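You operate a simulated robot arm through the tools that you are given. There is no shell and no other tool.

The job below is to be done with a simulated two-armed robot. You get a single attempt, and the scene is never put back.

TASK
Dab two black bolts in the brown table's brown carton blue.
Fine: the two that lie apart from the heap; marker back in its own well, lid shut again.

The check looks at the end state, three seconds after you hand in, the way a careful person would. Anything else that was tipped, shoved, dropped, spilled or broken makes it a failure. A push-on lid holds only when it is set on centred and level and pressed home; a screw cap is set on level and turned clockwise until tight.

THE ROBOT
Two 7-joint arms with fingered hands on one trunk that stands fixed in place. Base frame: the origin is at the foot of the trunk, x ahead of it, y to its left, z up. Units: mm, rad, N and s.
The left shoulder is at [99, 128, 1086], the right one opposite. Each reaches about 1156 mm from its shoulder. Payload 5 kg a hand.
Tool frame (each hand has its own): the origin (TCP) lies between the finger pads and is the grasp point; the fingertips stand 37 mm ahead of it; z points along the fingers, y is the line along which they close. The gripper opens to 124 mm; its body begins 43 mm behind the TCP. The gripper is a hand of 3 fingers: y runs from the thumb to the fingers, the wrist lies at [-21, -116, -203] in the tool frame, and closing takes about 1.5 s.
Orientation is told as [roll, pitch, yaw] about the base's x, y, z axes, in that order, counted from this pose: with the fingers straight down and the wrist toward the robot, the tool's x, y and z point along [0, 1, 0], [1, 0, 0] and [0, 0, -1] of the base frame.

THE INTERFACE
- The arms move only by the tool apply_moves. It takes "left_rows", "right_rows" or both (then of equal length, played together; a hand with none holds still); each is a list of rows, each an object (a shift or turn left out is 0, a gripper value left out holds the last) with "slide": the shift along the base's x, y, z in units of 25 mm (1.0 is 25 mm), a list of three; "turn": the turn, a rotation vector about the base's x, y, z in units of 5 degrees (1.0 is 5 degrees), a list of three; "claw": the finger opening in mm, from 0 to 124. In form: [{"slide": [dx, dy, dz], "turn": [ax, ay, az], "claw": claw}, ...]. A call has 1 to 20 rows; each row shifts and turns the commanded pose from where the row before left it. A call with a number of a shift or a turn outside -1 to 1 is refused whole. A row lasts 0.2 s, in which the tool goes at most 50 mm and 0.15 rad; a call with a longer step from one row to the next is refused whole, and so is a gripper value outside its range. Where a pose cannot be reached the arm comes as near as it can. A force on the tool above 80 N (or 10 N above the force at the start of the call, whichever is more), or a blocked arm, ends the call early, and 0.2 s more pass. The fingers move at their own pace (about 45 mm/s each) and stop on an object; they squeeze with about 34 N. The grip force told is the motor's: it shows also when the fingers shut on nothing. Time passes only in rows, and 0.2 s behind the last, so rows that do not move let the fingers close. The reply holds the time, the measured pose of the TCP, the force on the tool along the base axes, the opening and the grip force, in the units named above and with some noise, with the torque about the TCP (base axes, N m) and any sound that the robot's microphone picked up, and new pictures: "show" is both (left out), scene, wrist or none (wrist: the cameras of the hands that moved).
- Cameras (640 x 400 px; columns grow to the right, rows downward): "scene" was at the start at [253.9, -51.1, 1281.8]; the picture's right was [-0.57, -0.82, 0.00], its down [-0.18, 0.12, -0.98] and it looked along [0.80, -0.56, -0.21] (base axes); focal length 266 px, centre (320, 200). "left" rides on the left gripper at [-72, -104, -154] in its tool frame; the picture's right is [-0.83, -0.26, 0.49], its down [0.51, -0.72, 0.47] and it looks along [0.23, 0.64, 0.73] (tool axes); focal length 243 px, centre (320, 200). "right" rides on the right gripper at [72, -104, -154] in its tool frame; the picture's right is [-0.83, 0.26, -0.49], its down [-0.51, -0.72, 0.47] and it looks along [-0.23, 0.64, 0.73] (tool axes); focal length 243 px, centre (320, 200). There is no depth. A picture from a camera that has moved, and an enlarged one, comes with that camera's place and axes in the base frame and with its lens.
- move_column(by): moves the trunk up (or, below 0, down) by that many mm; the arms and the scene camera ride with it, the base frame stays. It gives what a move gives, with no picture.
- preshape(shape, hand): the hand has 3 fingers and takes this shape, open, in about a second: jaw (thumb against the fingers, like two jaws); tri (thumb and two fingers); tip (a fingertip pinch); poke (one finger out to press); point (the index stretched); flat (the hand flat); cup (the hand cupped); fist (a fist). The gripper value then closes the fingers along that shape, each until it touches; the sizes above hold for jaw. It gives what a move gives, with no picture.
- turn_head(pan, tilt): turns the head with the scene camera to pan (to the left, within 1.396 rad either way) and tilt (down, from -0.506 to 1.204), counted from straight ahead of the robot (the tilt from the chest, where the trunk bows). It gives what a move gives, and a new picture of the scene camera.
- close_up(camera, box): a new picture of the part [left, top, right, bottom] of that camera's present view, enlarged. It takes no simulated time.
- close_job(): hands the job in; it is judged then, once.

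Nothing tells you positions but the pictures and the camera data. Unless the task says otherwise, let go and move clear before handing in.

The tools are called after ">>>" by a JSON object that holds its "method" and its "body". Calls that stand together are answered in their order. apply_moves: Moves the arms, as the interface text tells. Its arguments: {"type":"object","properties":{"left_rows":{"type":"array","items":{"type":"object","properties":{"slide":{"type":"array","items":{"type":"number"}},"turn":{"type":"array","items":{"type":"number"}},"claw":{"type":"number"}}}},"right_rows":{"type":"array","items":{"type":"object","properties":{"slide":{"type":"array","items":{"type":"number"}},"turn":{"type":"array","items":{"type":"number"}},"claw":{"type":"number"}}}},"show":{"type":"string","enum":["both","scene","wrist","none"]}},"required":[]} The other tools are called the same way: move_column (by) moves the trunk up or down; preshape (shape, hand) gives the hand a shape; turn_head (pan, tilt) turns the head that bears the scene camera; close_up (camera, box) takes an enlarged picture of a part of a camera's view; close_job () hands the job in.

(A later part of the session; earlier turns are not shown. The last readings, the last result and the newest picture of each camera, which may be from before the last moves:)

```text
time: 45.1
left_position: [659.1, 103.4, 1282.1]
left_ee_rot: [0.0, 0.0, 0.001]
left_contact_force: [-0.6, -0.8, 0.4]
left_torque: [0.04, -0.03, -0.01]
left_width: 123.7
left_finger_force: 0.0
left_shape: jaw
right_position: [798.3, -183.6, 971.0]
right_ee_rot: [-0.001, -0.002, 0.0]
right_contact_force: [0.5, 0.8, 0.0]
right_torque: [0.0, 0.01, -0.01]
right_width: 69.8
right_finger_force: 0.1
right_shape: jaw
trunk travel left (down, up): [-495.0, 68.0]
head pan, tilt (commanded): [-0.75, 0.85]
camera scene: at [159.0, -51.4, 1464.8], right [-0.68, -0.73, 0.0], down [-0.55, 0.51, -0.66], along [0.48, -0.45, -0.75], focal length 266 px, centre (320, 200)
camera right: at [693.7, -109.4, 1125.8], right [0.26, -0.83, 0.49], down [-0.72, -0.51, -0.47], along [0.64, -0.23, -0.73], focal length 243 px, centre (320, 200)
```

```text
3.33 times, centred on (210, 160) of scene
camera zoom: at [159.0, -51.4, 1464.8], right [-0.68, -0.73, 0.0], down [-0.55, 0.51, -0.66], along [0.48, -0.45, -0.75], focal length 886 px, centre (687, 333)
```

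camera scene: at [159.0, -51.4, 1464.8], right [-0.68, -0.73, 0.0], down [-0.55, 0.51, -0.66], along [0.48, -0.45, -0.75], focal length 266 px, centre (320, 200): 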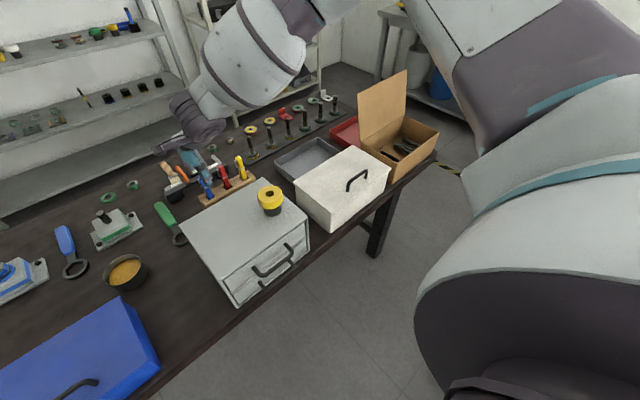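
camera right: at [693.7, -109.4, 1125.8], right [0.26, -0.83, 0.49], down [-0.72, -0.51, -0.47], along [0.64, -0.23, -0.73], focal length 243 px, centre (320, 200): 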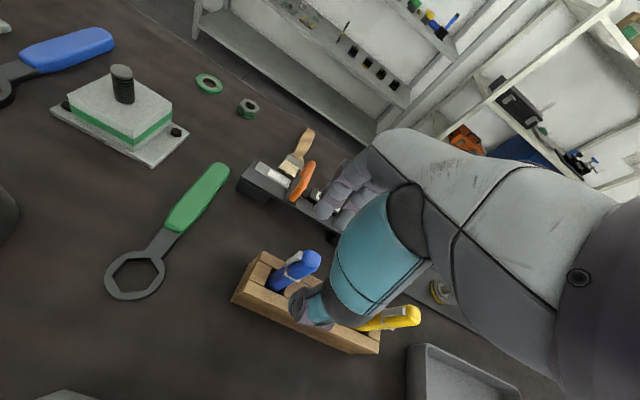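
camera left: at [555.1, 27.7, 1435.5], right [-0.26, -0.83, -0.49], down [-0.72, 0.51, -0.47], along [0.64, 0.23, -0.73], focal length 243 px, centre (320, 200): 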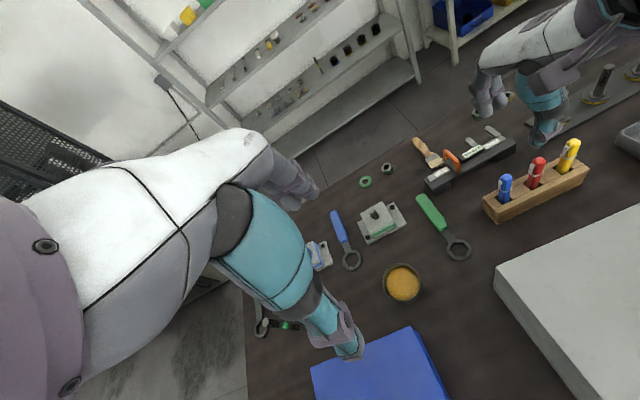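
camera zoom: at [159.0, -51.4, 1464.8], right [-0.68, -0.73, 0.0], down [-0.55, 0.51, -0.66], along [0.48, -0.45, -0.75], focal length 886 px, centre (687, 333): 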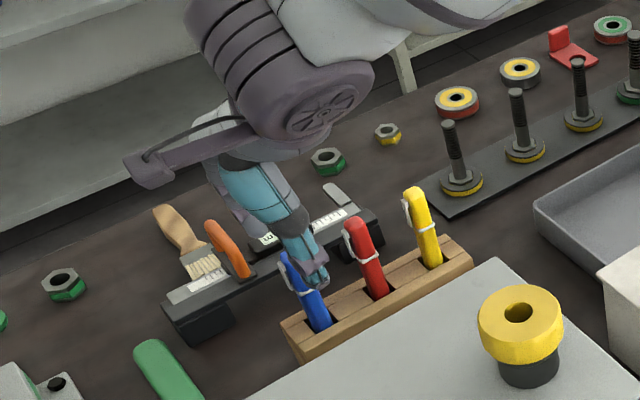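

The thumb and fingers straddle the marker properly. Block top is at z≈851, so I'll descend to TCP z≈896 (tips just above the block) and close around the marker at its ring.

>>> {"method": "apply_moves", "body": {"right_rows": [{"slide": [0, 0.1, -0.75]}, {"slide": [0, 0, -0.75]}, {"slide": [0, 0, -0.75]}, {"slide": [0, 0, -0.72]}, {}], "show": "wrist"}}

>>> {"method": "close_up", "body": {"camera": "right", "box": [220, 170, 380, 330]}}

>>> {"method": "close_up", "body": {"camera": "scene", "box": [160, 130, 260, 220]}}

```text
time: 46.4
left_position: [659.9, 103.2, 1282.2]
left_ee_rot: [-0.001, 0.001, 0.001]
left_contact_force: [-0.8, 1.2, 0.6]
left_torque: [0.0, -0.01, 0.05]
left_width: 123.7
left_finger_force: 0.0
left_shape: jaw
right_position: [798.0, -179.2, 896.1]
right_ee_rot: [-0.001, -0.002, 0.0]
right_contact_force: [0.4, -0.7, 0.7]
right_torque: [-0.02, 0.02, 0.0]
right_width: 69.8
right_finger_force: 0.0
right_shape: jaw
trunk travel left (down, up): [-495.0, 68.0]
head pan, tilt (commanded): [-0.75, 0.85]
camera right: at [692.6, -105.9, 1051.4], right [0.26, -0.83, 0.49], down [-0.72, -0.51, -0.47], along [0.64, -0.23, -0.73], focal length 243 px, centre (320, 200)
```

right: 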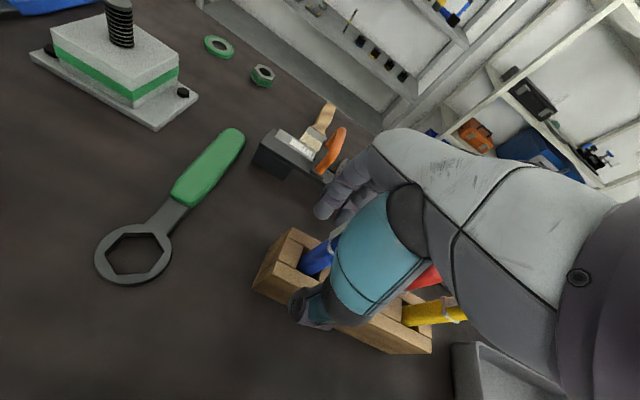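

```text
2.50 times, centred on (300, 250) of right
camera zoom: at [692.6, -105.9, 1051.4], right [0.26, -0.83, 0.49], down [-0.72, -0.51, -0.47], along [0.64, -0.23, -0.73], focal length 606 px, centre (370, 75)
```

zoom: 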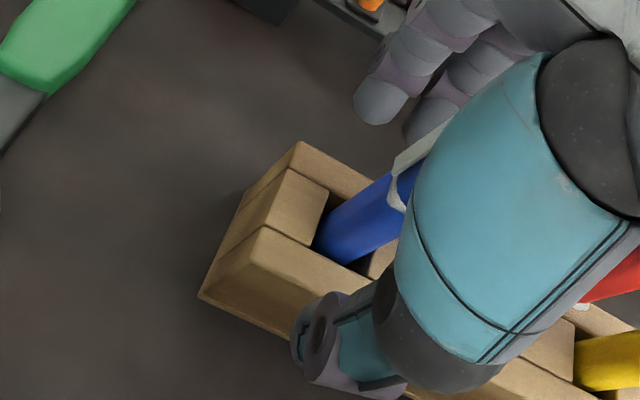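

```text
4.44 times, centred on (210, 175) of scene
camera zoom: at [158.7, -51.3, 1464.8], right [-0.68, -0.73, 0.0], down [-0.55, 0.51, -0.66], along [0.48, -0.45, -0.75], focal length 1181 px, centre (809, 311)
```

zoom: 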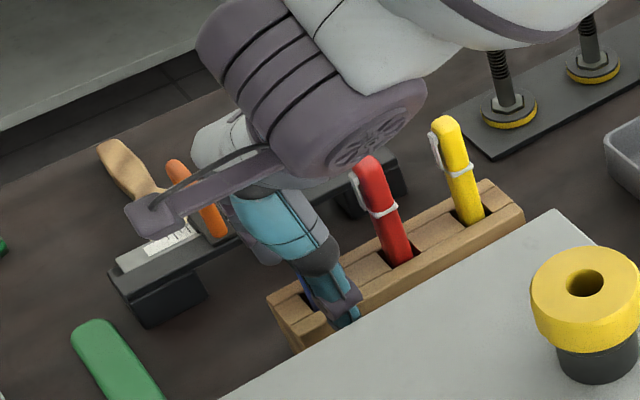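

The thumb tip is close to block-top height, so I'll raise 8 mm for safety and then close gently.

>>> {"method": "apply_moves", "body": {"right_rows": [{"slide": [0, -0.04, 0.32]}, {"claw": 40}, {"claw": 40}, {"claw": 26}, {"claw": 26}, {"claw": 26}], "show": "none"}}

>>> {"method": "close_up", "body": {"camera": "right", "box": [240, 170, 400, 330]}}

>>> {"method": "close_up", "body": {"camera": "left", "box": [460, 110, 600, 230]}}

```text
time: 47.8
left_position: [660.3, 102.6, 1282.2]
left_ee_rot: [0.0, 0.0, 0.0]
left_contact_force: [0.3, 0.0, 0.0]
left_torque: [0.05, -0.02, -0.03]
left_width: 123.6
left_finger_force: 0.1
left_shape: jaw
right_position: [797.7, -181.8, 903.3]
right_ee_rot: [-0.002, -0.002, -0.001]
right_contact_force: [0.4, 0.2, 1.3]
right_torque: [-0.01, 0.03, 0.01]
right_width: 26.6
right_finger_force: 0.0
right_shape: jaw
trunk travel left (down, up): [-495.0, 68.0]
head pan, tilt (commanded): [-0.75, 0.85]
```

```text
2.50 times, centred on (320, 250) of right
camera zoom: at [693.3, -107.8, 1058.6], right [0.26, -0.83, 0.49], down [-0.72, -0.51, -0.47], along [0.64, -0.23, -0.73], focal length 606 px, centre (320, 75)
```

zoom: 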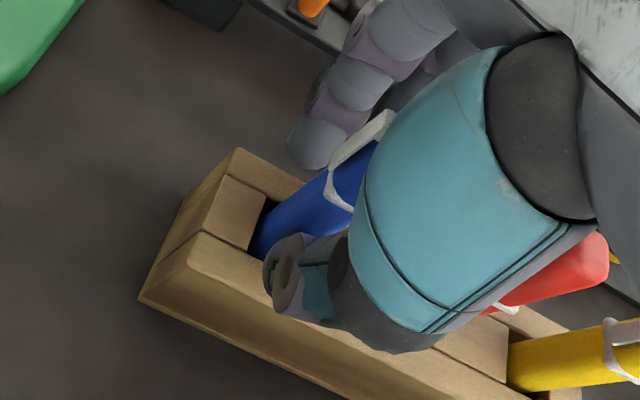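

```text
3.33 times, centred on (530, 170) of left
camera zoom: at [556.2, 28.5, 1434.8], right [-0.26, -0.83, -0.49], down [-0.72, 0.51, -0.47], along [0.64, 0.23, -0.73], focal length 809 px, centre (-380, 300)
```

zoom: 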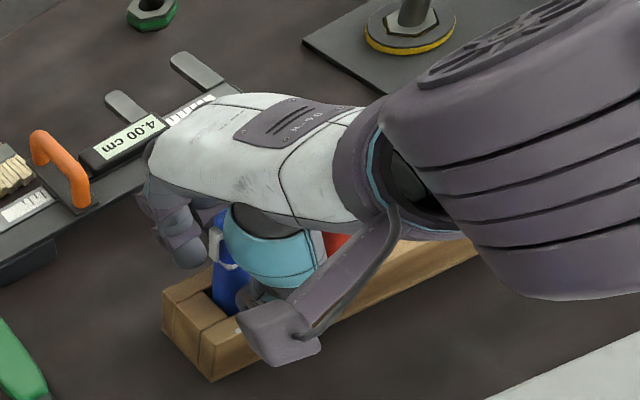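

Everything is clear of the block. I'll continue closing until the fingers stop on the marker.

>>> {"method": "apply_moves", "body": {"right_rows": [{"claw": 18}, {"claw": 14}, {"claw": 10}, {"claw": 6}, {"claw": 4}, {"claw": 4}], "show": "none"}}

>>> {"method": "close_up", "body": {"camera": "right", "box": [240, 170, 400, 330]}}

>>> {"method": "close_up", "body": {"camera": "left", "box": [460, 110, 600, 230]}}

```text
time: 49.1
left_position: [659.5, 101.7, 1283.0]
left_ee_rot: [0.001, 0.001, -0.001]
left_contact_force: [0.1, 0.8, -1.1]
left_torque: [0.02, 0.01, 0.0]
left_width: 123.8
left_finger_force: 0.0
left_shape: jaw
right_position: [796.9, -181.0, 904.3]
right_ee_rot: [-0.002, -0.001, -0.002]
right_contact_force: [-10.3, -1.8, 0.0]
right_torque: [-0.01, 0.37, -0.18]
right_width: 5.8
right_finger_force: 33.8
right_shape: jaw
trunk travel left (down, up): [-495.0, 68.0]
head pan, tilt (commanded): [-0.75, 0.85]
```

```text
2.50 times, centred on (320, 250) of right
camera zoom: at [691.9, -107.9, 1058.5], right [0.26, -0.83, 0.49], down [-0.72, -0.51, -0.47], along [0.64, -0.23, -0.73], focal length 606 px, centre (320, 75)
```

zoom: 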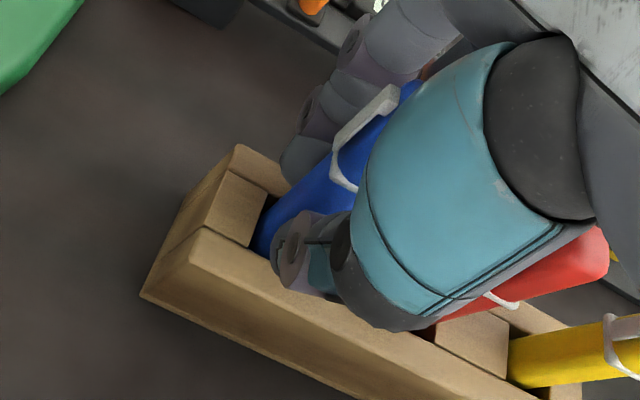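

```text
3.33 times, centred on (530, 170) of left
camera zoom: at [555.0, 28.4, 1435.2], right [-0.26, -0.83, -0.49], down [-0.72, 0.51, -0.47], along [0.64, 0.23, -0.73], focal length 809 px, centre (-380, 300)
```

zoom: 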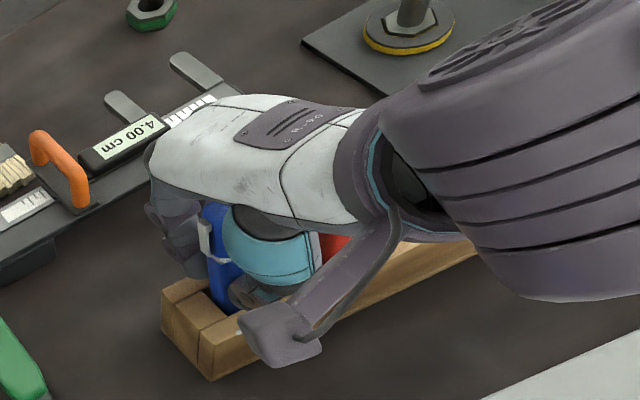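

The marker is gripped with a slight sideways load from the well. I'll ease that and draw it straight up slowly.

>>> {"method": "apply_moves", "body": {"right_rows": [{"slide": [-0.06, 0, 0], "claw": 0}, {"slide": [-0.04, 0, 0.1]}, {"slide": [0, 0, 0.3]}, {"slide": [0, 0, 0.4]}, {"slide": [0, 0, 0.4]}, {}], "show": "none"}}

>>> {"method": "close_up", "body": {"camera": "right", "box": [240, 170, 400, 330]}}

>>> {"method": "close_up", "body": {"camera": "left", "box": [460, 110, 600, 230]}}

```text
time: 50.5
left_position: [659.8, 101.3, 1282.1]
left_ee_rot: [0.0, 0.0, 0.0]
left_contact_force: [0.2, 0.1, -0.4]
left_torque: [-0.03, 0.0, 0.01]
left_width: 123.6
left_finger_force: 0.1
left_shape: jaw
right_position: [796.1, -180.6, 934.7]
right_ee_rot: [-0.001, -0.001, 0.0]
right_contact_force: [0.4, 0.4, 0.0]
right_torque: [0.03, 0.0, 0.02]
right_width: 5.4
right_finger_force: 34.0
right_shape: jaw
trunk travel left (down, up): [-495.0, 68.0]
head pan, tilt (commanded): [-0.75, 0.85]
```

```text
2.50 times, centred on (320, 250) of right
camera zoom: at [691.1, -107.7, 1089.6], right [0.26, -0.83, 0.49], down [-0.72, -0.51, -0.47], along [0.64, -0.23, -0.73], focal length 606 px, centre (320, 75)
```

zoom: 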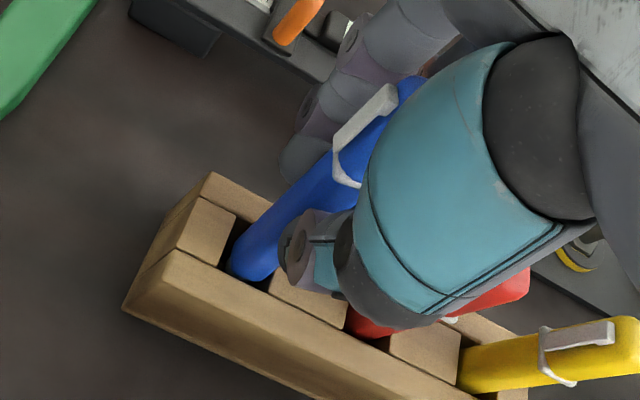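

```text
3.33 times, centred on (530, 170) of left
camera zoom: at [556.4, 28.5, 1434.8], right [-0.26, -0.83, -0.49], down [-0.72, 0.51, -0.47], along [0.64, 0.23, -0.73], focal length 809 px, centre (-380, 300)
```

zoom: 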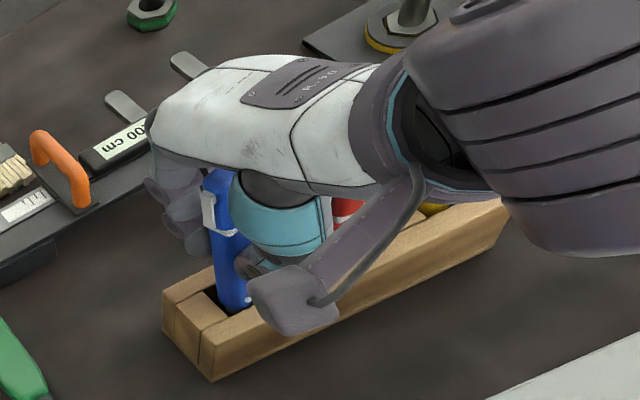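

It's sliding out smoothly. I'll raise it well clear of the block and look at its lower end.

>>> {"method": "apply_moves", "body": {"right_rows": [{"slide": [0, 0, 0.6]}, {"slide": [0, 0, 0.8]}, {"slide": [0, 0, 0.8]}, {"slide": [0, 0, 0.8]}, {"slide": [0, 0, 0.8]}, {}], "show": "none"}}

>>> {"method": "close_up", "body": {"camera": "right", "box": [220, 150, 400, 330]}}

>>> {"method": "close_up", "body": {"camera": "left", "box": [460, 90, 620, 230]}}

>>> {"method": "close_up", "body": {"camera": "scene", "box": [140, 100, 280, 220]}}

```text
time: 52.0
left_position: [661.4, 102.9, 1282.1]
left_ee_rot: [-0.001, 0.0, 0.001]
left_contact_force: [-0.2, -0.3, -0.4]
left_torque: [0.01, 0.04, 0.01]
left_width: 123.6
left_finger_force: 0.0
left_shape: jaw
right_position: [796.2, -181.4, 1028.9]
right_ee_rot: [-0.001, 0.001, 0.001]
right_contact_force: [-0.4, -0.1, 0.3]
right_torque: [0.02, -0.01, -0.01]
right_width: 5.1
right_finger_force: 34.8
right_shape: jaw
trunk travel left (down, up): [-495.0, 68.0]
head pan, tilt (commanded): [-0.75, 0.85]
```

```text
2.22 times, centred on (310, 240) of right
camera zoom: at [691.0, -107.9, 1183.6], right [0.26, -0.83, 0.49], down [-0.72, -0.51, -0.47], along [0.64, -0.23, -0.73], focal length 539 px, centre (342, 111)
```

zoom: 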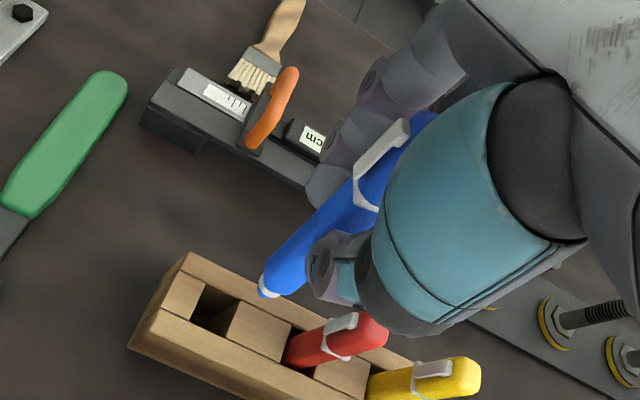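

```text
2.86 times, centred on (540, 160) of left
camera zoom: at [556.8, 28.3, 1434.5], right [-0.26, -0.83, -0.49], down [-0.72, 0.51, -0.47], along [0.64, 0.23, -0.73], focal length 693 px, centre (-309, 314)
```

zoom: 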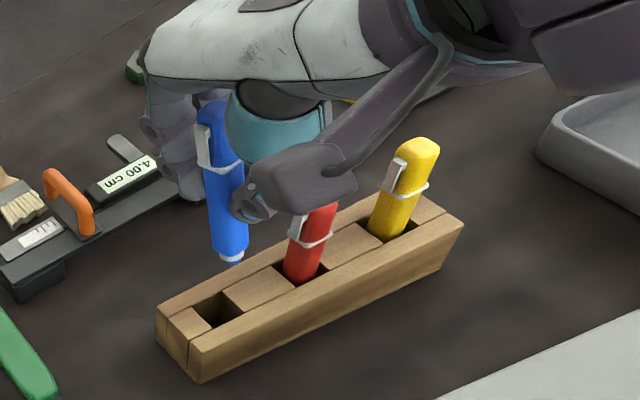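

```text
3.33 times, centred on (210, 160) of scene
camera zoom: at [159.7, -51.6, 1464.5], right [-0.68, -0.73, 0.0], down [-0.55, 0.51, -0.66], along [0.48, -0.45, -0.75], focal length 886 px, centre (687, 333)
```

zoom: 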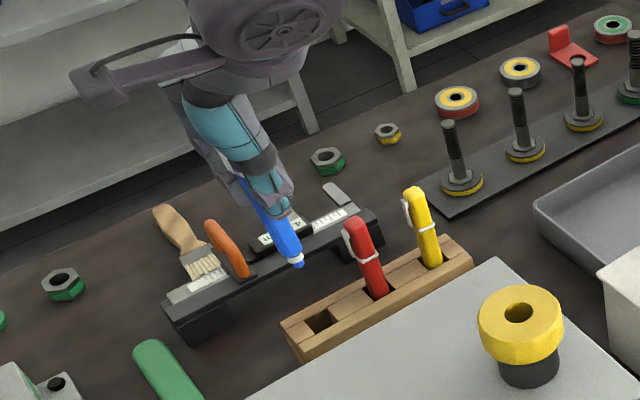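

The marker's lower end shows a white part. I'll zoom in on it as far as possible to tell whether it's a nib.

>>> {"method": "close_up", "body": {"camera": "right", "box": [280, 205, 320, 245]}}

>>> {"method": "close_up", "body": {"camera": "left", "box": [520, 120, 570, 190]}}

>>> {"method": "close_up", "body": {"camera": "scene", "box": [185, 140, 245, 190]}}

```text
10.00 times, centred on (300, 225) of right
camera zoom: at [691.0, -107.9, 1183.6], right [0.26, -0.83, 0.49], down [-0.72, -0.51, -0.47], along [0.64, -0.23, -0.73], focal length 2426 px, centre (520, -50)
```

zoom: 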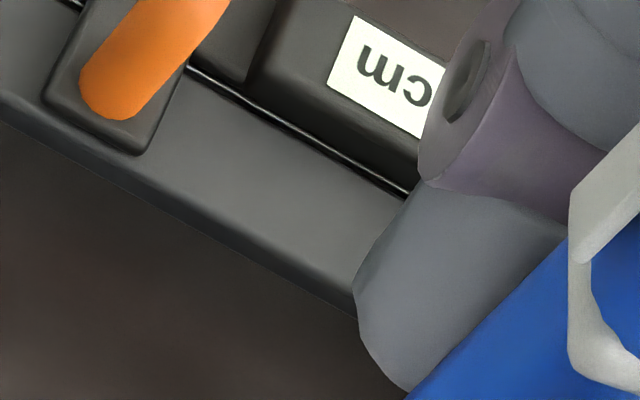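

```text
5.71 times, centred on (545, 155) of left
camera zoom: at [556.8, 28.3, 1434.5], right [-0.26, -0.83, -0.49], down [-0.72, 0.51, -0.47], along [0.64, 0.23, -0.73], focal length 1386 px, centre (-966, 457)
```

zoom: 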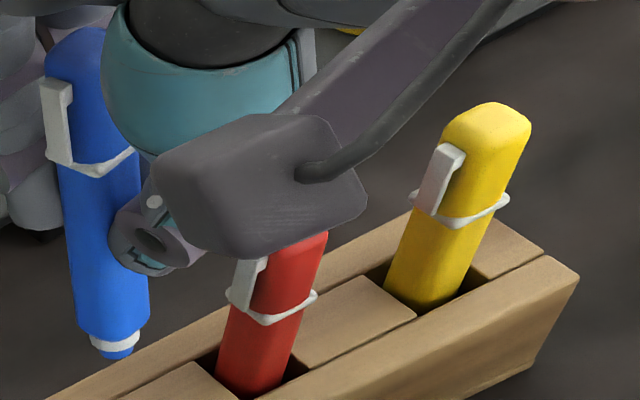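

```text
8.00 times, centred on (215, 165) of scene
camera zoom: at [159.7, -51.6, 1464.5], right [-0.68, -0.73, 0.0], down [-0.55, 0.51, -0.66], along [0.48, -0.45, -0.75], focal length 2125 px, centre (1160, 480)
```

zoom: 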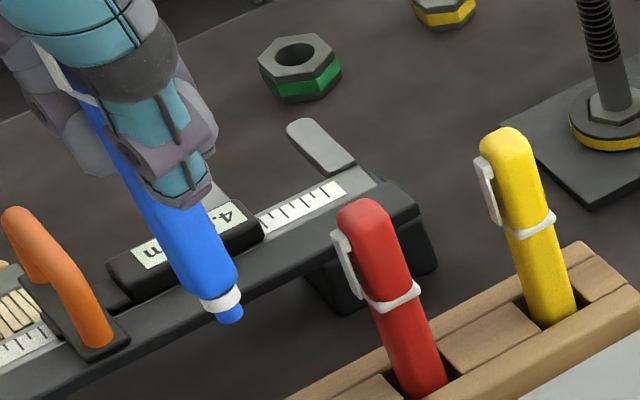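

The end has a white collar with a narrower blue stub, which looks like the nib pointing down. The nib is about 99 mm below the TCP and ~10 mm toward −x. I'll carry the marker high around to above bolt 1, clear of the open lid.

>>> {"method": "apply_moves", "body": {"right_rows": [{"slide": [-0.2, -0.3, 0.8]}, {"slide": [-0.2, -0.3, 0.8]}, {"slide": [-0.6, -0.9, 0.6]}, {"slide": [-0.65, -0.986, 0]}, {"slide": [-0.65, -0.986, 0]}, {"slide": [-0.65, -0.986, 0]}, {"slide": [-0.65, -0.986, 0]}, {"slide": [-0.65, -0.986, 0]}, {"slide": [-0.65, -0.986, 0]}, {"slide": [-0.65, -0.986, 0]}, {"slide": [-0.65, -0.986, 0]}, {"slide": [-0.65, -0.986, 0]}, {"slide": [-0.65, -0.986, 0]}, {"slide": [-0.65, -0.986, 0]}, {"slide": [-0.65, -0.986, 0]}, {"slide": [-0.65, -0.986, 0]}, {"slide": [-0.65, -0.986, 0]}, {"slide": [-0.65, -0.986, 0]}, {"slide": [-0.4, -0.4, 0]}, {}]}}

```text
time: 56.1
left_position: [660.8, 101.9, 1281.1]
left_ee_rot: [0.001, 0.002, 0.001]
left_contact_force: [0.2, -0.4, -0.1]
left_torque: [-0.04, -0.02, 0.03]
left_width: 123.7
left_finger_force: 0.1
left_shape: jaw
right_position: [515.6, -596.8, 1083.4]
right_ee_rot: [-0.002, 0.0, -0.001]
right_contact_force: [0.2, -0.7, -0.8]
right_torque: [0.01, 0.0, -0.01]
right_width: 4.9
right_finger_force: 34.1
right_shape: jaw
trunk travel left (down, up): [-495.0, 68.0]
head pan, tilt (commanded): [-0.75, 0.85]
camera scene: at [160.0, -51.6, 1464.5], right [-0.68, -0.73, 0.0], down [-0.55, 0.51, -0.66], along [0.48, -0.45, -0.75], focal length 266 px, centre (320, 200)
camera right: at [412.5, -524.8, 1239.5], right [0.26, -0.83, 0.49], down [-0.72, -0.51, -0.47], along [0.64, -0.23, -0.73], focal length 243 px, centre (320, 200)
```

scene: 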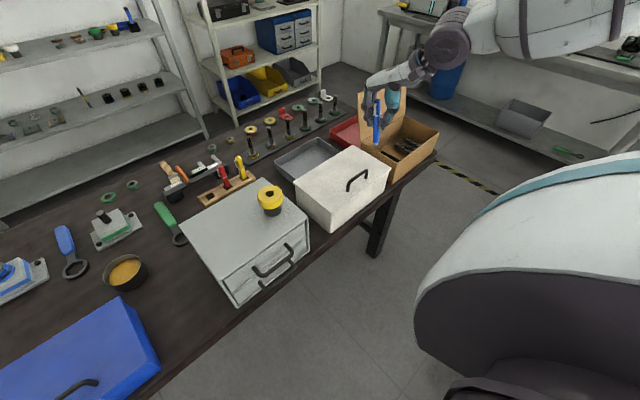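
right: 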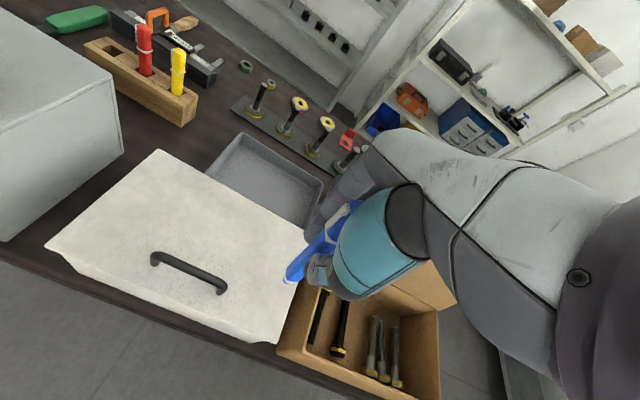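

The marker is carried safely. Next I'll move to directly above bolt 1, inside the carton's opening but still high.

>>> {"method": "apply_moves", "body": {"right_rows": [{"slide": [0.2, -0.87, 0]}, {"slide": [0.2, -0.87, 0]}, {"slide": [0.25, -0.87, 0]}, {"slide": [0.25, -0.87, 0]}, {"slide": [0.25, -0.87, -0.3]}, {"slide": [0.25, -0.87, -0.5]}, {}], "show": "wrist"}}

>>> {"method": "turn_head", "body": {"pan": -0.95, "tilt": 0.75}}

>>> {"method": "close_up", "body": {"camera": "scene", "box": [260, 90, 420, 230]}}

>>> {"method": "close_up", "body": {"camera": "right", "box": [220, 200, 400, 380]}}

```text
time: 57.8
left_position: [660.4, 102.7, 1283.4]
left_ee_rot: [0.0, -0.001, 0.0]
left_contact_force: [-0.5, -0.8, 0.1]
left_torque: [-0.05, -0.02, 0.0]
left_width: 123.7
left_finger_force: 0.1
left_shape: jaw
right_position: [551.0, -726.4, 1064.1]
right_ee_rot: [-0.003, -0.001, -0.001]
right_contact_force: [-1.0, 0.6, -0.1]
right_torque: [0.02, 0.0, -0.03]
right_width: 4.8
right_finger_force: 33.5
right_shape: jaw
trunk travel left (down, up): [-495.0, 68.0]
head pan, tilt (commanded): [-0.75, 0.85]
camera right: at [446.4, -653.2, 1218.4], right [0.26, -0.83, 0.49], down [-0.72, -0.51, -0.47], along [0.64, -0.23, -0.73], focal length 243 px, centre (320, 200)
```

right: 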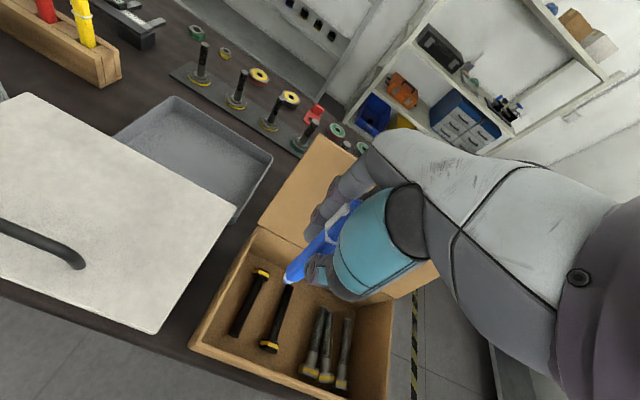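

```text
time: 58.5
left_position: [659.8, 103.3, 1282.6]
left_ee_rot: [-0.001, 0.001, 0.001]
left_contact_force: [0.1, 0.2, -0.3]
left_torque: [0.0, -0.01, 0.0]
left_width: 123.9
left_finger_force: 0.1
left_shape: jaw
right_position: [552.3, -727.5, 1064.8]
right_ee_rot: [-0.004, -0.001, 0.001]
right_contact_force: [0.5, -0.1, -0.6]
right_torque: [-0.04, 0.01, 0.03]
right_width: 5.2
right_finger_force: 33.7
right_shape: jaw
trunk travel left (down, up): [-495.0, 68.0]
head pan, tilt (commanded): [-0.949, 0.75]
camera scene: at [150.2, -65.3, 1472.7], right [-0.81, -0.58, 0.0], down [-0.4, 0.55, -0.73], along [0.43, -0.59, -0.68], focal length 266 px, centre (320, 200)
```

scene: 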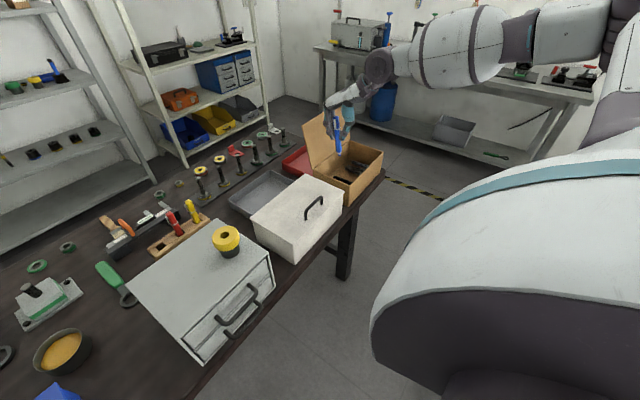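

```text
2.86 times, centred on (340, 160) of scene
camera zoom: at [150.2, -65.3, 1472.7], right [-0.81, -0.58, 0.0], down [-0.4, 0.55, -0.73], along [0.43, -0.59, -0.68], focal length 759 px, centre (263, 314)
```

zoom: 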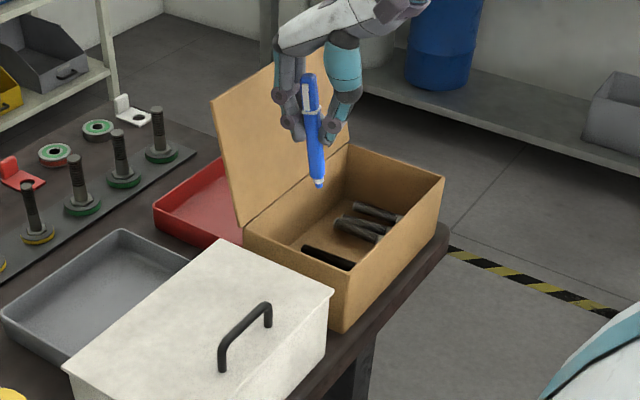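

```text
2.22 times, centred on (310, 290) of right
camera zoom: at [446.5, -653.2, 1218.2], right [0.26, -0.83, 0.49], down [-0.72, -0.51, -0.47], along [0.64, -0.23, -0.73], focal length 539 px, centre (342, 0)
```

zoom: 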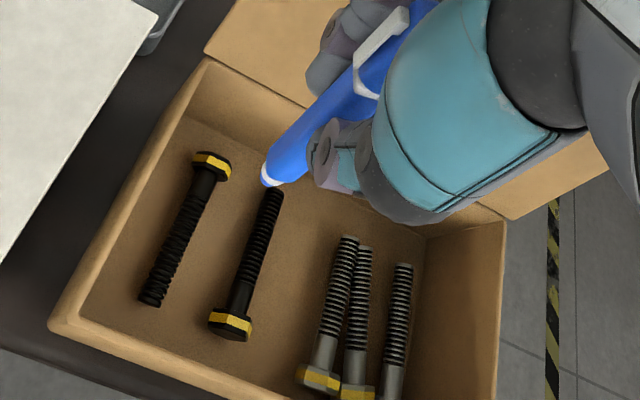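

Both bolts and the nib are well located, with the nib ≈ TCP + (−9, −3, −102). I'll descend most of the way over bolt 1's shank, then creep.

>>> {"method": "apply_moves", "body": {"right_rows": [{"slide": [-0.1, 0.06, -0.9]}, {"slide": [0, 0, -0.95]}, {"slide": [0, 0, -0.95]}, {"slide": [0, 0, -0.95]}, {"slide": [0, 0, -0.9]}, {}], "show": "none"}}

>>> {"method": "close_up", "body": {"camera": "right", "box": [220, 200, 400, 380]}}

>>> {"method": "close_up", "body": {"camera": "scene", "box": [290, 90, 400, 210]}}

```text
time: 59.9
left_position: [659.7, 103.3, 1283.1]
left_ee_rot: [-0.001, 0.0, 0.003]
left_contact_force: [-0.2, 0.6, -0.1]
left_torque: [-0.04, -0.01, 0.02]
left_width: 123.6
left_finger_force: 0.1
left_shape: jaw
right_position: [548.4, -726.2, 945.6]
right_ee_rot: [-0.003, -0.002, -0.001]
right_contact_force: [-0.5, 0.4, -0.3]
right_torque: [0.01, 0.06, 0.0]
right_width: 5.5
right_finger_force: 33.9
right_shape: jaw
trunk travel left (down, up): [-495.0, 68.0]
head pan, tilt (commanded): [-0.949, 0.75]
```

```text
2.22 times, centred on (310, 290) of right
camera zoom: at [443.4, -652.5, 1101.6], right [0.26, -0.83, 0.49], down [-0.72, -0.51, -0.47], along [0.64, -0.23, -0.73], focal length 539 px, centre (342, 0)
```

zoom: 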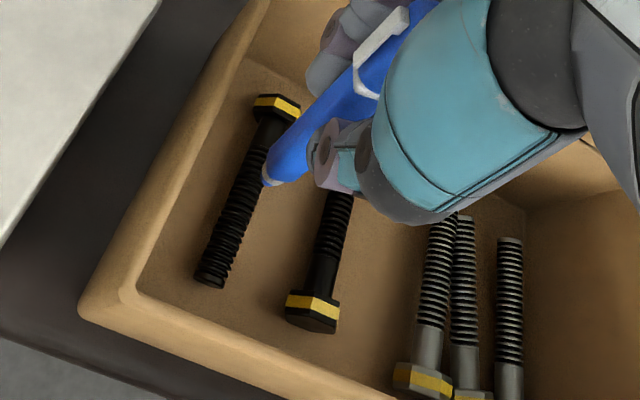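

```text
3.33 times, centred on (345, 150) of scene
camera zoom: at [149.9, -65.2, 1472.8], right [-0.81, -0.58, 0.0], down [-0.4, 0.55, -0.73], along [0.43, -0.59, -0.68], focal length 886 px, centre (237, 367)
```

zoom: 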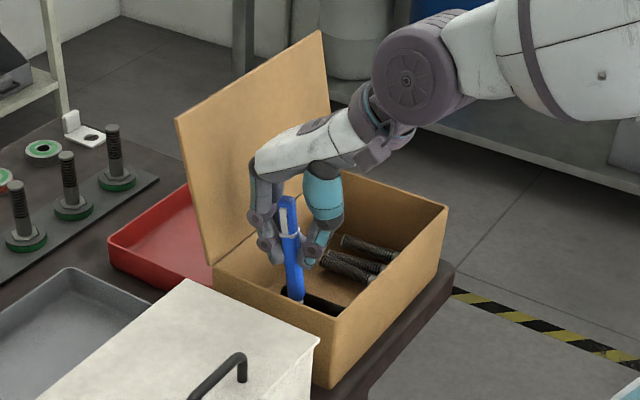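

The nib will land on bolt 1's shank. I'll creep down now, watching the contact force.

>>> {"method": "apply_moves", "body": {"right_rows": [{"slide": [0, 0, -0.25]}, {"slide": [0, 0, -0.25]}, {"slide": [0, 0, -0.15]}, {}], "show": "none"}}

>>> {"method": "close_up", "body": {"camera": "right", "box": [250, 240, 350, 330]}}

```text
time: 60.9
left_position: [661.2, 101.2, 1282.8]
left_ee_rot: [-0.002, 0.0, 0.0]
left_contact_force: [0.2, -0.4, 0.1]
left_torque: [-0.02, 0.01, 0.01]
left_width: 124.0
left_finger_force: 0.1
left_shape: jaw
right_position: [549.0, -727.5, 931.7]
right_ee_rot: [-0.001, 0.0, -0.001]
right_contact_force: [-0.1, 0.7, -0.3]
right_torque: [0.01, -0.01, 0.0]
right_width: 5.2
right_finger_force: 33.8
right_shape: jaw
trunk travel left (down, up): [-495.0, 68.0]
head pan, tilt (commanded): [-0.949, 0.75]
```

```text
4.44 times, centred on (300, 285) of right
camera zoom: at [444.4, -653.6, 1086.6], right [0.26, -0.83, 0.49], down [-0.72, -0.51, -0.47], along [0.64, -0.23, -0.73], focal length 1078 px, centre (409, -178)
```

zoom: 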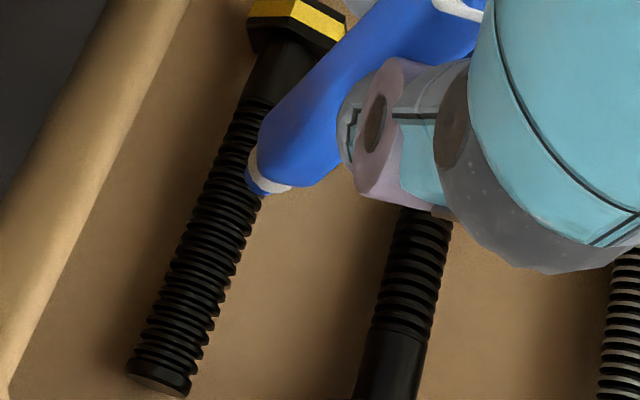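

The nib is just above the shank, about 3 mm off-centre. I'll shift slightly and continue in 2 mm steps.

>>> {"method": "apply_moves", "body": {"right_rows": [{"slide": [0, 0.12, 0]}, {"slide": [0, 0, -0.08]}, {"slide": [0, 0, -0.08]}, {"slide": [0, 0, -0.08]}, {}], "show": "none"}}

>>> {"method": "close_up", "body": {"camera": "right", "box": [250, 240, 350, 330]}}

```text
time: 62.1
left_position: [659.9, 101.5, 1282.4]
left_ee_rot: [0.0, 0.0, 0.001]
left_contact_force: [0.2, 0.0, 0.4]
left_torque: [0.03, -0.02, 0.01]
left_width: 123.8
left_finger_force: 0.1
left_shape: jaw
right_position: [549.8, -725.2, 926.8]
right_ee_rot: [-0.002, -0.001, -0.001]
right_contact_force: [0.4, 0.0, 0.2]
right_torque: [0.01, 0.03, 0.0]
right_width: 5.0
right_finger_force: 34.0
right_shape: jaw
trunk travel left (down, up): [-495.0, 68.0]
head pan, tilt (commanded): [-0.949, 0.75]
```

```text
4.44 times, centred on (300, 285) of right
camera zoom: at [444.8, -650.4, 1080.5], right [0.26, -0.83, 0.49], down [-0.72, -0.51, -0.47], along [0.64, -0.23, -0.73], focal length 1078 px, centre (409, -178)
```

zoom: 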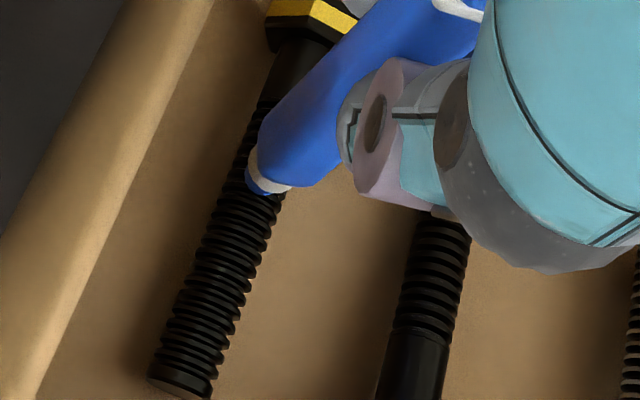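

Almost there and centred, with no contact yet. I'll continue in small steps.

>>> {"method": "apply_moves", "body": {"right_rows": [{"slide": [0, 0, -0.08]}, {"slide": [0, 0, -0.08]}, {}], "show": "none"}}

>>> {"method": "close_up", "body": {"camera": "right", "box": [250, 240, 350, 330]}}

```text
time: 62.9
left_position: [659.3, 101.9, 1281.7]
left_ee_rot: [0.0, 0.0, 0.0]
left_contact_force: [0.7, -0.1, -0.8]
left_torque: [0.01, 0.0, -0.03]
left_width: 123.9
left_finger_force: 0.1
left_shape: jaw
right_position: [550.4, -724.2, 922.9]
right_ee_rot: [-0.002, 0.001, 0.0]
right_contact_force: [0.3, 1.2, -1.0]
right_torque: [-0.04, 0.01, -0.02]
right_width: 5.1
right_finger_force: 33.9
right_shape: jaw
trunk travel left (down, up): [-495.0, 68.0]
head pan, tilt (commanded): [-0.949, 0.75]
```

```text
4.44 times, centred on (300, 285) of right
camera zoom: at [445.1, -650.3, 1076.8], right [0.26, -0.83, 0.49], down [-0.72, -0.51, -0.47], along [0.64, -0.23, -0.73], focal length 1078 px, centre (409, -178)
```

zoom: 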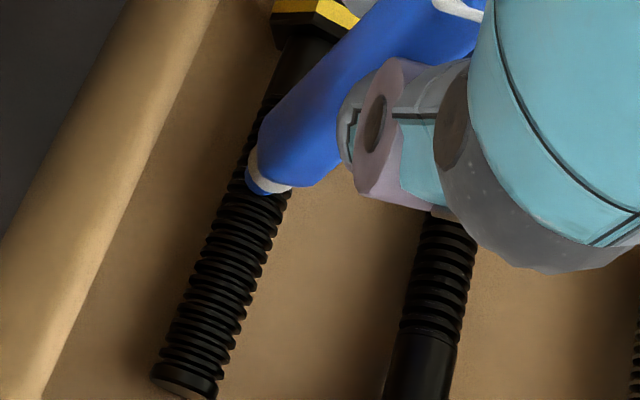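

>>> {"method": "apply_moves", "body": {"right_rows": [{"slide": [0, 0, -0.08]}, {"slide": [0, 0, -0.06]}, {}], "show": "none"}}

>>> {"method": "close_up", "body": {"camera": "right", "box": [250, 240, 350, 330]}}

```text
time: 63.7
left_position: [660.2, 103.2, 1283.7]
left_ee_rot: [0.001, 0.002, -0.001]
left_contact_force: [-0.8, 0.4, 0.2]
left_torque: [0.05, -0.01, 0.0]
left_width: 123.7
left_finger_force: 0.0
left_shape: jaw
right_position: [550.3, -723.0, 919.5]
right_ee_rot: [-0.002, -0.004, -0.002]
right_contact_force: [0.3, 0.0, 8.9]
right_torque: [-0.02, 0.03, 0.02]
right_width: 5.3
right_finger_force: 33.5
right_shape: jaw
trunk travel left (down, up): [-495.0, 68.0]
head pan, tilt (commanded): [-0.949, 0.75]
```

```text
4.44 times, centred on (300, 285) of right
camera zoom: at [444.9, -649.6, 1074.8], right [0.26, -0.83, 0.49], down [-0.72, -0.51, -0.47], along [0.64, -0.23, -0.73], focal length 1078 px, centre (409, -178)
```

zoom: 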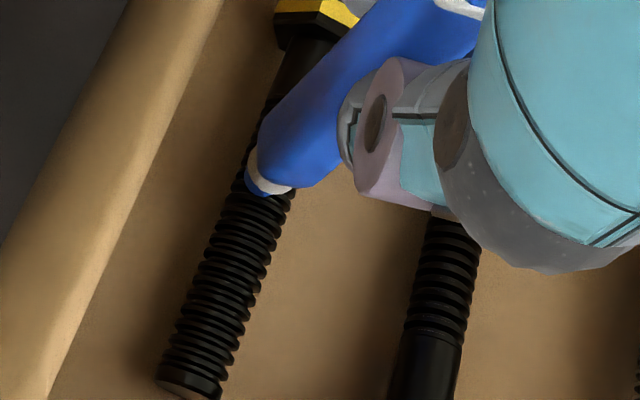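

There's contact at about 9 N on bolt 1. I'll hold briefly, then lift and check for a blue mark.

>>> {"method": "apply_moves", "body": {"right_rows": [{}, {}, {"slide": [0, 0, 0.4]}, {"slide": [0, 0, 0.6]}, {}], "show": "none"}}

>>> {"method": "close_up", "body": {"camera": "right", "box": [240, 220, 350, 330]}}

```text
time: 64.9
left_position: [661.1, 102.3, 1281.7]
left_ee_rot: [-0.001, 0.0, -0.001]
left_contact_force: [-0.4, 0.4, -0.1]
left_torque: [0.02, 0.03, -0.01]
left_width: 123.6
left_finger_force: 0.0
left_shape: jaw
right_position: [549.6, -723.5, 941.2]
right_ee_rot: [-0.001, 0.0, 0.001]
right_contact_force: [-0.1, -0.6, -0.6]
right_torque: [-0.01, 0.02, 0.02]
right_width: 4.7
right_finger_force: 34.4
right_shape: jaw
trunk travel left (down, up): [-495.0, 68.0]
head pan, tilt (commanded): [-0.949, 0.75]
```

```text
3.64 times, centred on (295, 275) of right
camera zoom: at [445.5, -650.3, 1098.0], right [0.26, -0.83, 0.49], down [-0.72, -0.51, -0.47], along [0.64, -0.23, -0.73], focal length 882 px, centre (411, -73)
```

zoom: 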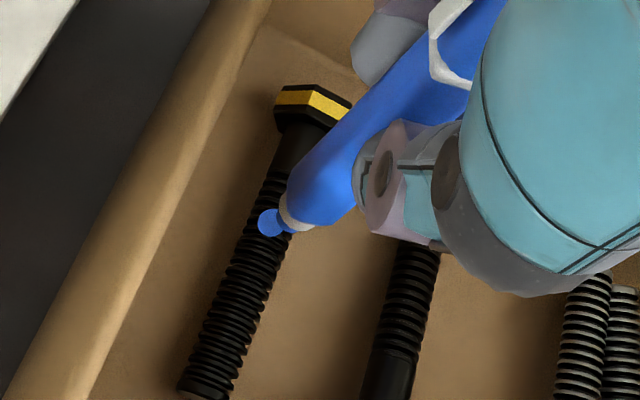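

A clear blue dab is on bolt 1. Next I'll lift a little and shift over to bolt 2.

>>> {"method": "apply_moves", "body": {"right_rows": [{"slide": [0, 0, 0.8]}, {"slide": [0, -0.7, 0.2]}, {"slide": [0, -0.75, 0]}, {"slide": [0, -0.7, 0]}, {}], "show": "none"}}

>>> {"method": "close_up", "body": {"camera": "right", "box": [220, 200, 380, 360]}}

>>> {"method": "close_up", "body": {"camera": "scene", "box": [290, 90, 400, 210]}}

```text
time: 66.1
left_position: [659.9, 102.7, 1282.5]
left_ee_rot: [0.0, 0.001, -0.001]
left_contact_force: [-0.5, 0.5, 0.5]
left_torque: [0.01, 0.0, -0.01]
left_width: 123.9
left_finger_force: 0.0
left_shape: jaw
right_position: [549.7, -776.9, 967.6]
right_ee_rot: [-0.002, -0.001, 0.0]
right_contact_force: [0.6, -0.5, 0.2]
right_torque: [0.0, 0.0, -0.02]
right_width: 5.1
right_finger_force: 33.8
right_shape: jaw
trunk travel left (down, up): [-495.0, 68.0]
head pan, tilt (commanded): [-0.949, 0.75]
```

```text
2.50 times, centred on (300, 280) of right
camera zoom: at [445.1, -703.1, 1122.5], right [0.26, -0.83, 0.49], down [-0.72, -0.51, -0.47], along [0.64, -0.23, -0.73], focal length 606 px, centre (370, 0)
```

zoom: 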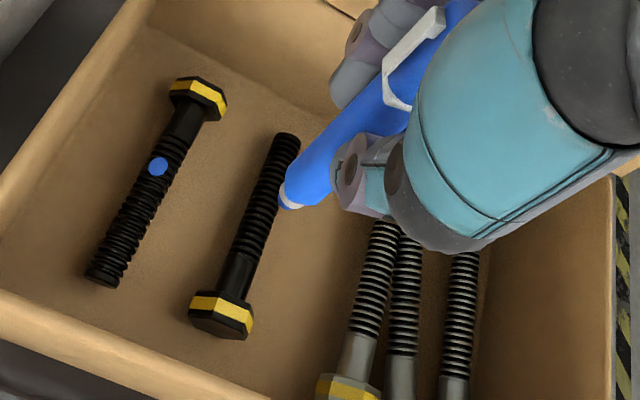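

```text
3.33 times, centred on (345, 150) of scene
camera zoom: at [150.3, -65.6, 1472.7], right [-0.81, -0.58, 0.0], down [-0.4, 0.55, -0.73], along [0.43, -0.59, -0.68], focal length 886 px, centre (237, 367)
```

zoom: 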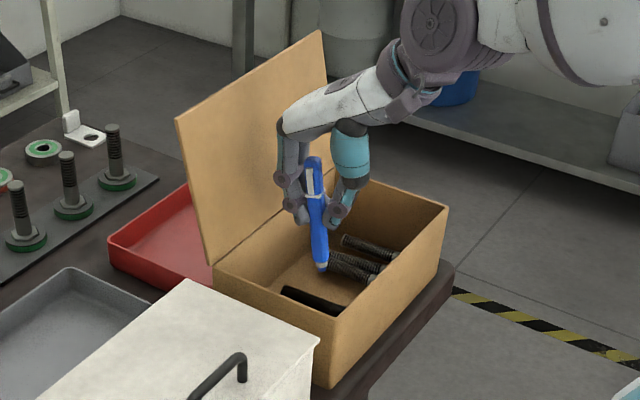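

Bolt 1's dab is crisp and blue. I'll shift about 3 mm more toward bolt 2's axis and descend near it.

>>> {"method": "apply_moves", "body": {"right_rows": [{"slide": [0, -0.13, -0.4]}, {"slide": [0, 0, -0.5]}, {"slide": [0, 0, -0.5]}, {"slide": [0, 0, -0.1]}, {}], "show": "none"}}

>>> {"method": "close_up", "body": {"camera": "right", "box": [250, 240, 350, 330]}}

```text
time: 67.3
left_position: [660.6, 102.0, 1281.5]
left_ee_rot: [0.0, 0.0, 0.0]
left_contact_force: [1.0, -0.1, 0.5]
left_torque: [-0.02, 0.04, 0.0]
left_width: 124.0
left_finger_force: 0.0
left_shape: jaw
right_position: [549.0, -779.5, 931.0]
right_ee_rot: [-0.002, 0.001, 0.001]
right_contact_force: [-0.9, 0.4, -0.9]
right_torque: [0.05, 0.02, 0.0]
right_width: 5.3
right_finger_force: 33.8
right_shape: jaw
trunk travel left (down, up): [-495.0, 68.0]
head pan, tilt (commanded): [-0.949, 0.75]
```

```text
4.44 times, centred on (300, 285) of right
camera zoom: at [444.9, -706.1, 1085.6], right [0.26, -0.83, 0.49], down [-0.72, -0.51, -0.47], along [0.64, -0.23, -0.73], focal length 1078 px, centre (409, -178)
```

zoom: 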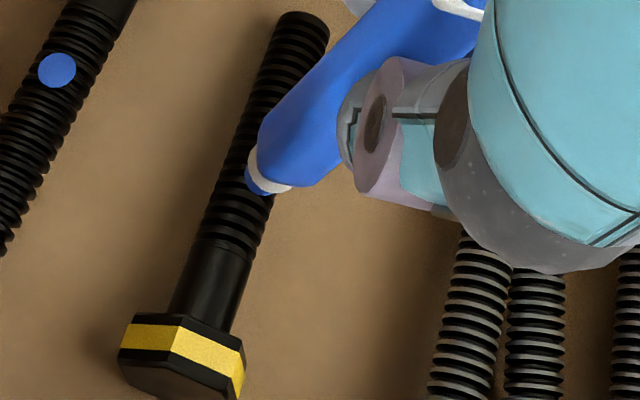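

>>> {"method": "apply_moves", "body": {"right_rows": [{"slide": [0, 0.07, -0.08]}, {"slide": [0, 0, -0.08]}, {"slide": [0, 0, -0.08]}, {"slide": [0, 0, -0.06]}, {}], "show": "none"}}

>>> {"method": "close_up", "body": {"camera": "right", "box": [250, 240, 350, 330]}}

```text
time: 68.5
left_position: [660.6, 101.4, 1280.9]
left_ee_rot: [0.001, 0.001, 0.0]
left_contact_force: [0.2, -0.8, -0.2]
left_torque: [0.01, 0.0, 0.02]
left_width: 123.6
left_finger_force: 0.0
left_shape: jaw
right_position: [548.8, -778.8, 923.4]
right_ee_rot: [-0.003, 0.0, 0.001]
right_contact_force: [-0.8, -0.1, -0.6]
right_torque: [-0.04, -0.01, 0.0]
right_width: 5.0
right_finger_force: 33.6
right_shape: jaw
trunk travel left (down, up): [-495.0, 68.0]
head pan, tilt (commanded): [-0.949, 0.75]
```

```text
4.44 times, centred on (300, 285) of right
camera zoom: at [444.8, -705.0, 1077.9], right [0.26, -0.83, 0.49], down [-0.72, -0.51, -0.47], along [0.64, -0.23, -0.73], focal length 1078 px, centre (409, -178)
```

zoom: 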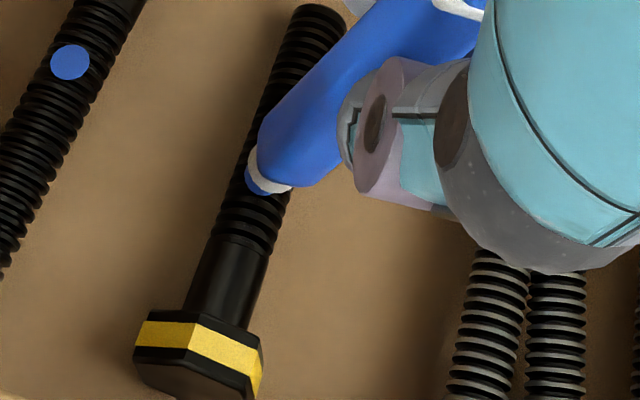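

It's centred over bolt 2's shank. I'll do the final creep to contact.

>>> {"method": "apply_moves", "body": {"right_rows": [{"slide": [0, 0, -0.08]}, {"slide": [0, 0, -0.06]}, {}], "show": "none"}}

```text
time: 69.3
left_position: [660.0, 102.8, 1282.1]
left_ee_rot: [0.001, 0.0, 0.0]
left_contact_force: [-0.3, -0.5, 0.3]
left_torque: [-0.03, 0.01, 0.01]
left_width: 123.8
left_finger_force: 0.1
left_shape: jaw
right_position: [548.9, -778.6, 920.7]
right_ee_rot: [-0.002, -0.002, 0.001]
right_contact_force: [0.2, -0.3, 3.2]
right_torque: [0.09, 0.01, -0.01]
right_width: 5.3
right_finger_force: 34.0
right_shape: jaw
trunk travel left (down, up): [-495.0, 68.0]
head pan, tilt (commanded): [-0.949, 0.75]
```

The contact is light at about 3 N. I'll press 1 mm more to be sure, hold, lift and check.

>>> {"method": "apply_moves", "body": {"right_rows": [{"slide": [0, 0, -0.05]}, {}, {}, {"slide": [0, 0, 0.4]}, {"slide": [0, 0, 0.8]}, {"slide": [0, 0, 0.8]}, {}], "show": "none"}}

>>> {"method": "close_up", "body": {"camera": "right", "box": [220, 200, 380, 360]}}

```text
time: 70.9
left_position: [660.7, 103.2, 1282.5]
left_ee_rot: [0.0, 0.0, -0.001]
left_contact_force: [-0.2, 0.2, 0.2]
left_torque: [0.03, 0.01, -0.02]
left_width: 123.7
left_finger_force: 0.1
left_shape: jaw
right_position: [549.3, -780.0, 968.1]
right_ee_rot: [0.0, -0.001, 0.0]
right_contact_force: [-0.6, 0.8, -0.1]
right_torque: [-0.04, 0.01, 0.02]
right_width: 5.2
right_finger_force: 34.2
right_shape: jaw
trunk travel left (down, up): [-495.0, 68.0]
head pan, tilt (commanded): [-0.949, 0.75]
```

```text
2.50 times, centred on (300, 280) of right
camera zoom: at [444.9, -705.9, 1123.3], right [0.26, -0.83, 0.49], down [-0.72, -0.51, -0.47], along [0.64, -0.23, -0.73], focal length 606 px, centre (370, 0)
```

zoom: 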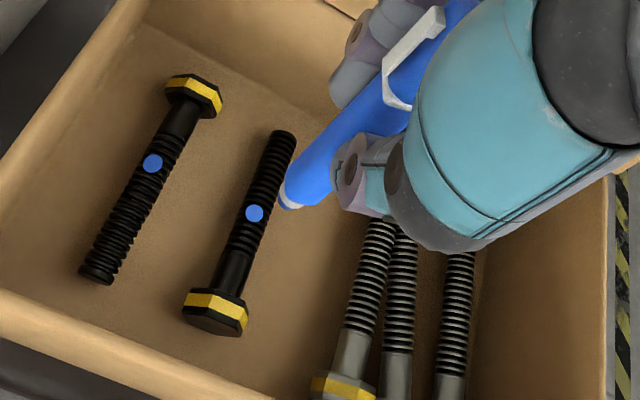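

Both apart bolts now carry a clear blue dab. Next I'll lift out and return the marker to its well by the same safe route.

>>> {"method": "apply_moves", "body": {"right_rows": [{"slide": [0, 0, 0.9]}, {"slide": [0, 0, 0.95]}, {"slide": [0, 0, 0.95]}, {"slide": [0, 0, 0.95]}, {"slide": [0, 0, 0.95]}, {"slide": [-0.17, 0.9, 0]}, {"slide": [-0.17, 0.9, 0]}, {"slide": [-0.17, 0.9, 0]}, {"slide": [-0.17, 0.9, 0]}, {"slide": [-0.17, 0.9, 0]}, {"slide": [-0.17, 0.9, 0]}, {"slide": [-0.17, 0.9, 0]}, {"slide": [-0.17, 0.9, 0]}, {}], "show": "scene"}}

```text
time: 73.9
left_position: [660.6, 102.4, 1281.8]
left_ee_rot: [0.0, 0.001, 0.002]
left_contact_force: [-0.1, -0.7, 0.0]
left_torque: [0.0, 0.01, -0.04]
left_width: 123.6
left_finger_force: 0.1
left_shape: jaw
right_position: [516.2, -598.9, 1085.2]
right_ee_rot: [-0.001, 0.0, -0.001]
right_contact_force: [0.0, 0.0, -1.5]
right_torque: [0.0, 0.03, -0.01]
right_width: 5.1
right_finger_force: 33.7
right_shape: jaw
trunk travel left (down, up): [-495.0, 68.0]
head pan, tilt (commanded): [-0.949, 0.75]
camera scene: at [150.3, -66.0, 1472.7], right [-0.81, -0.58, 0.0], down [-0.4, 0.55, -0.73], along [0.43, -0.59, -0.68], focal length 266 px, centre (320, 200)
```

scene: 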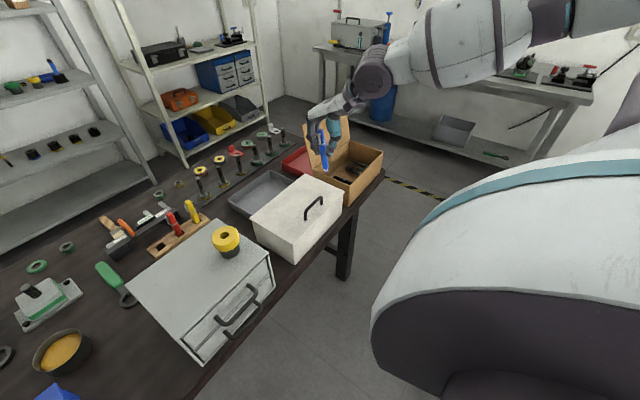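

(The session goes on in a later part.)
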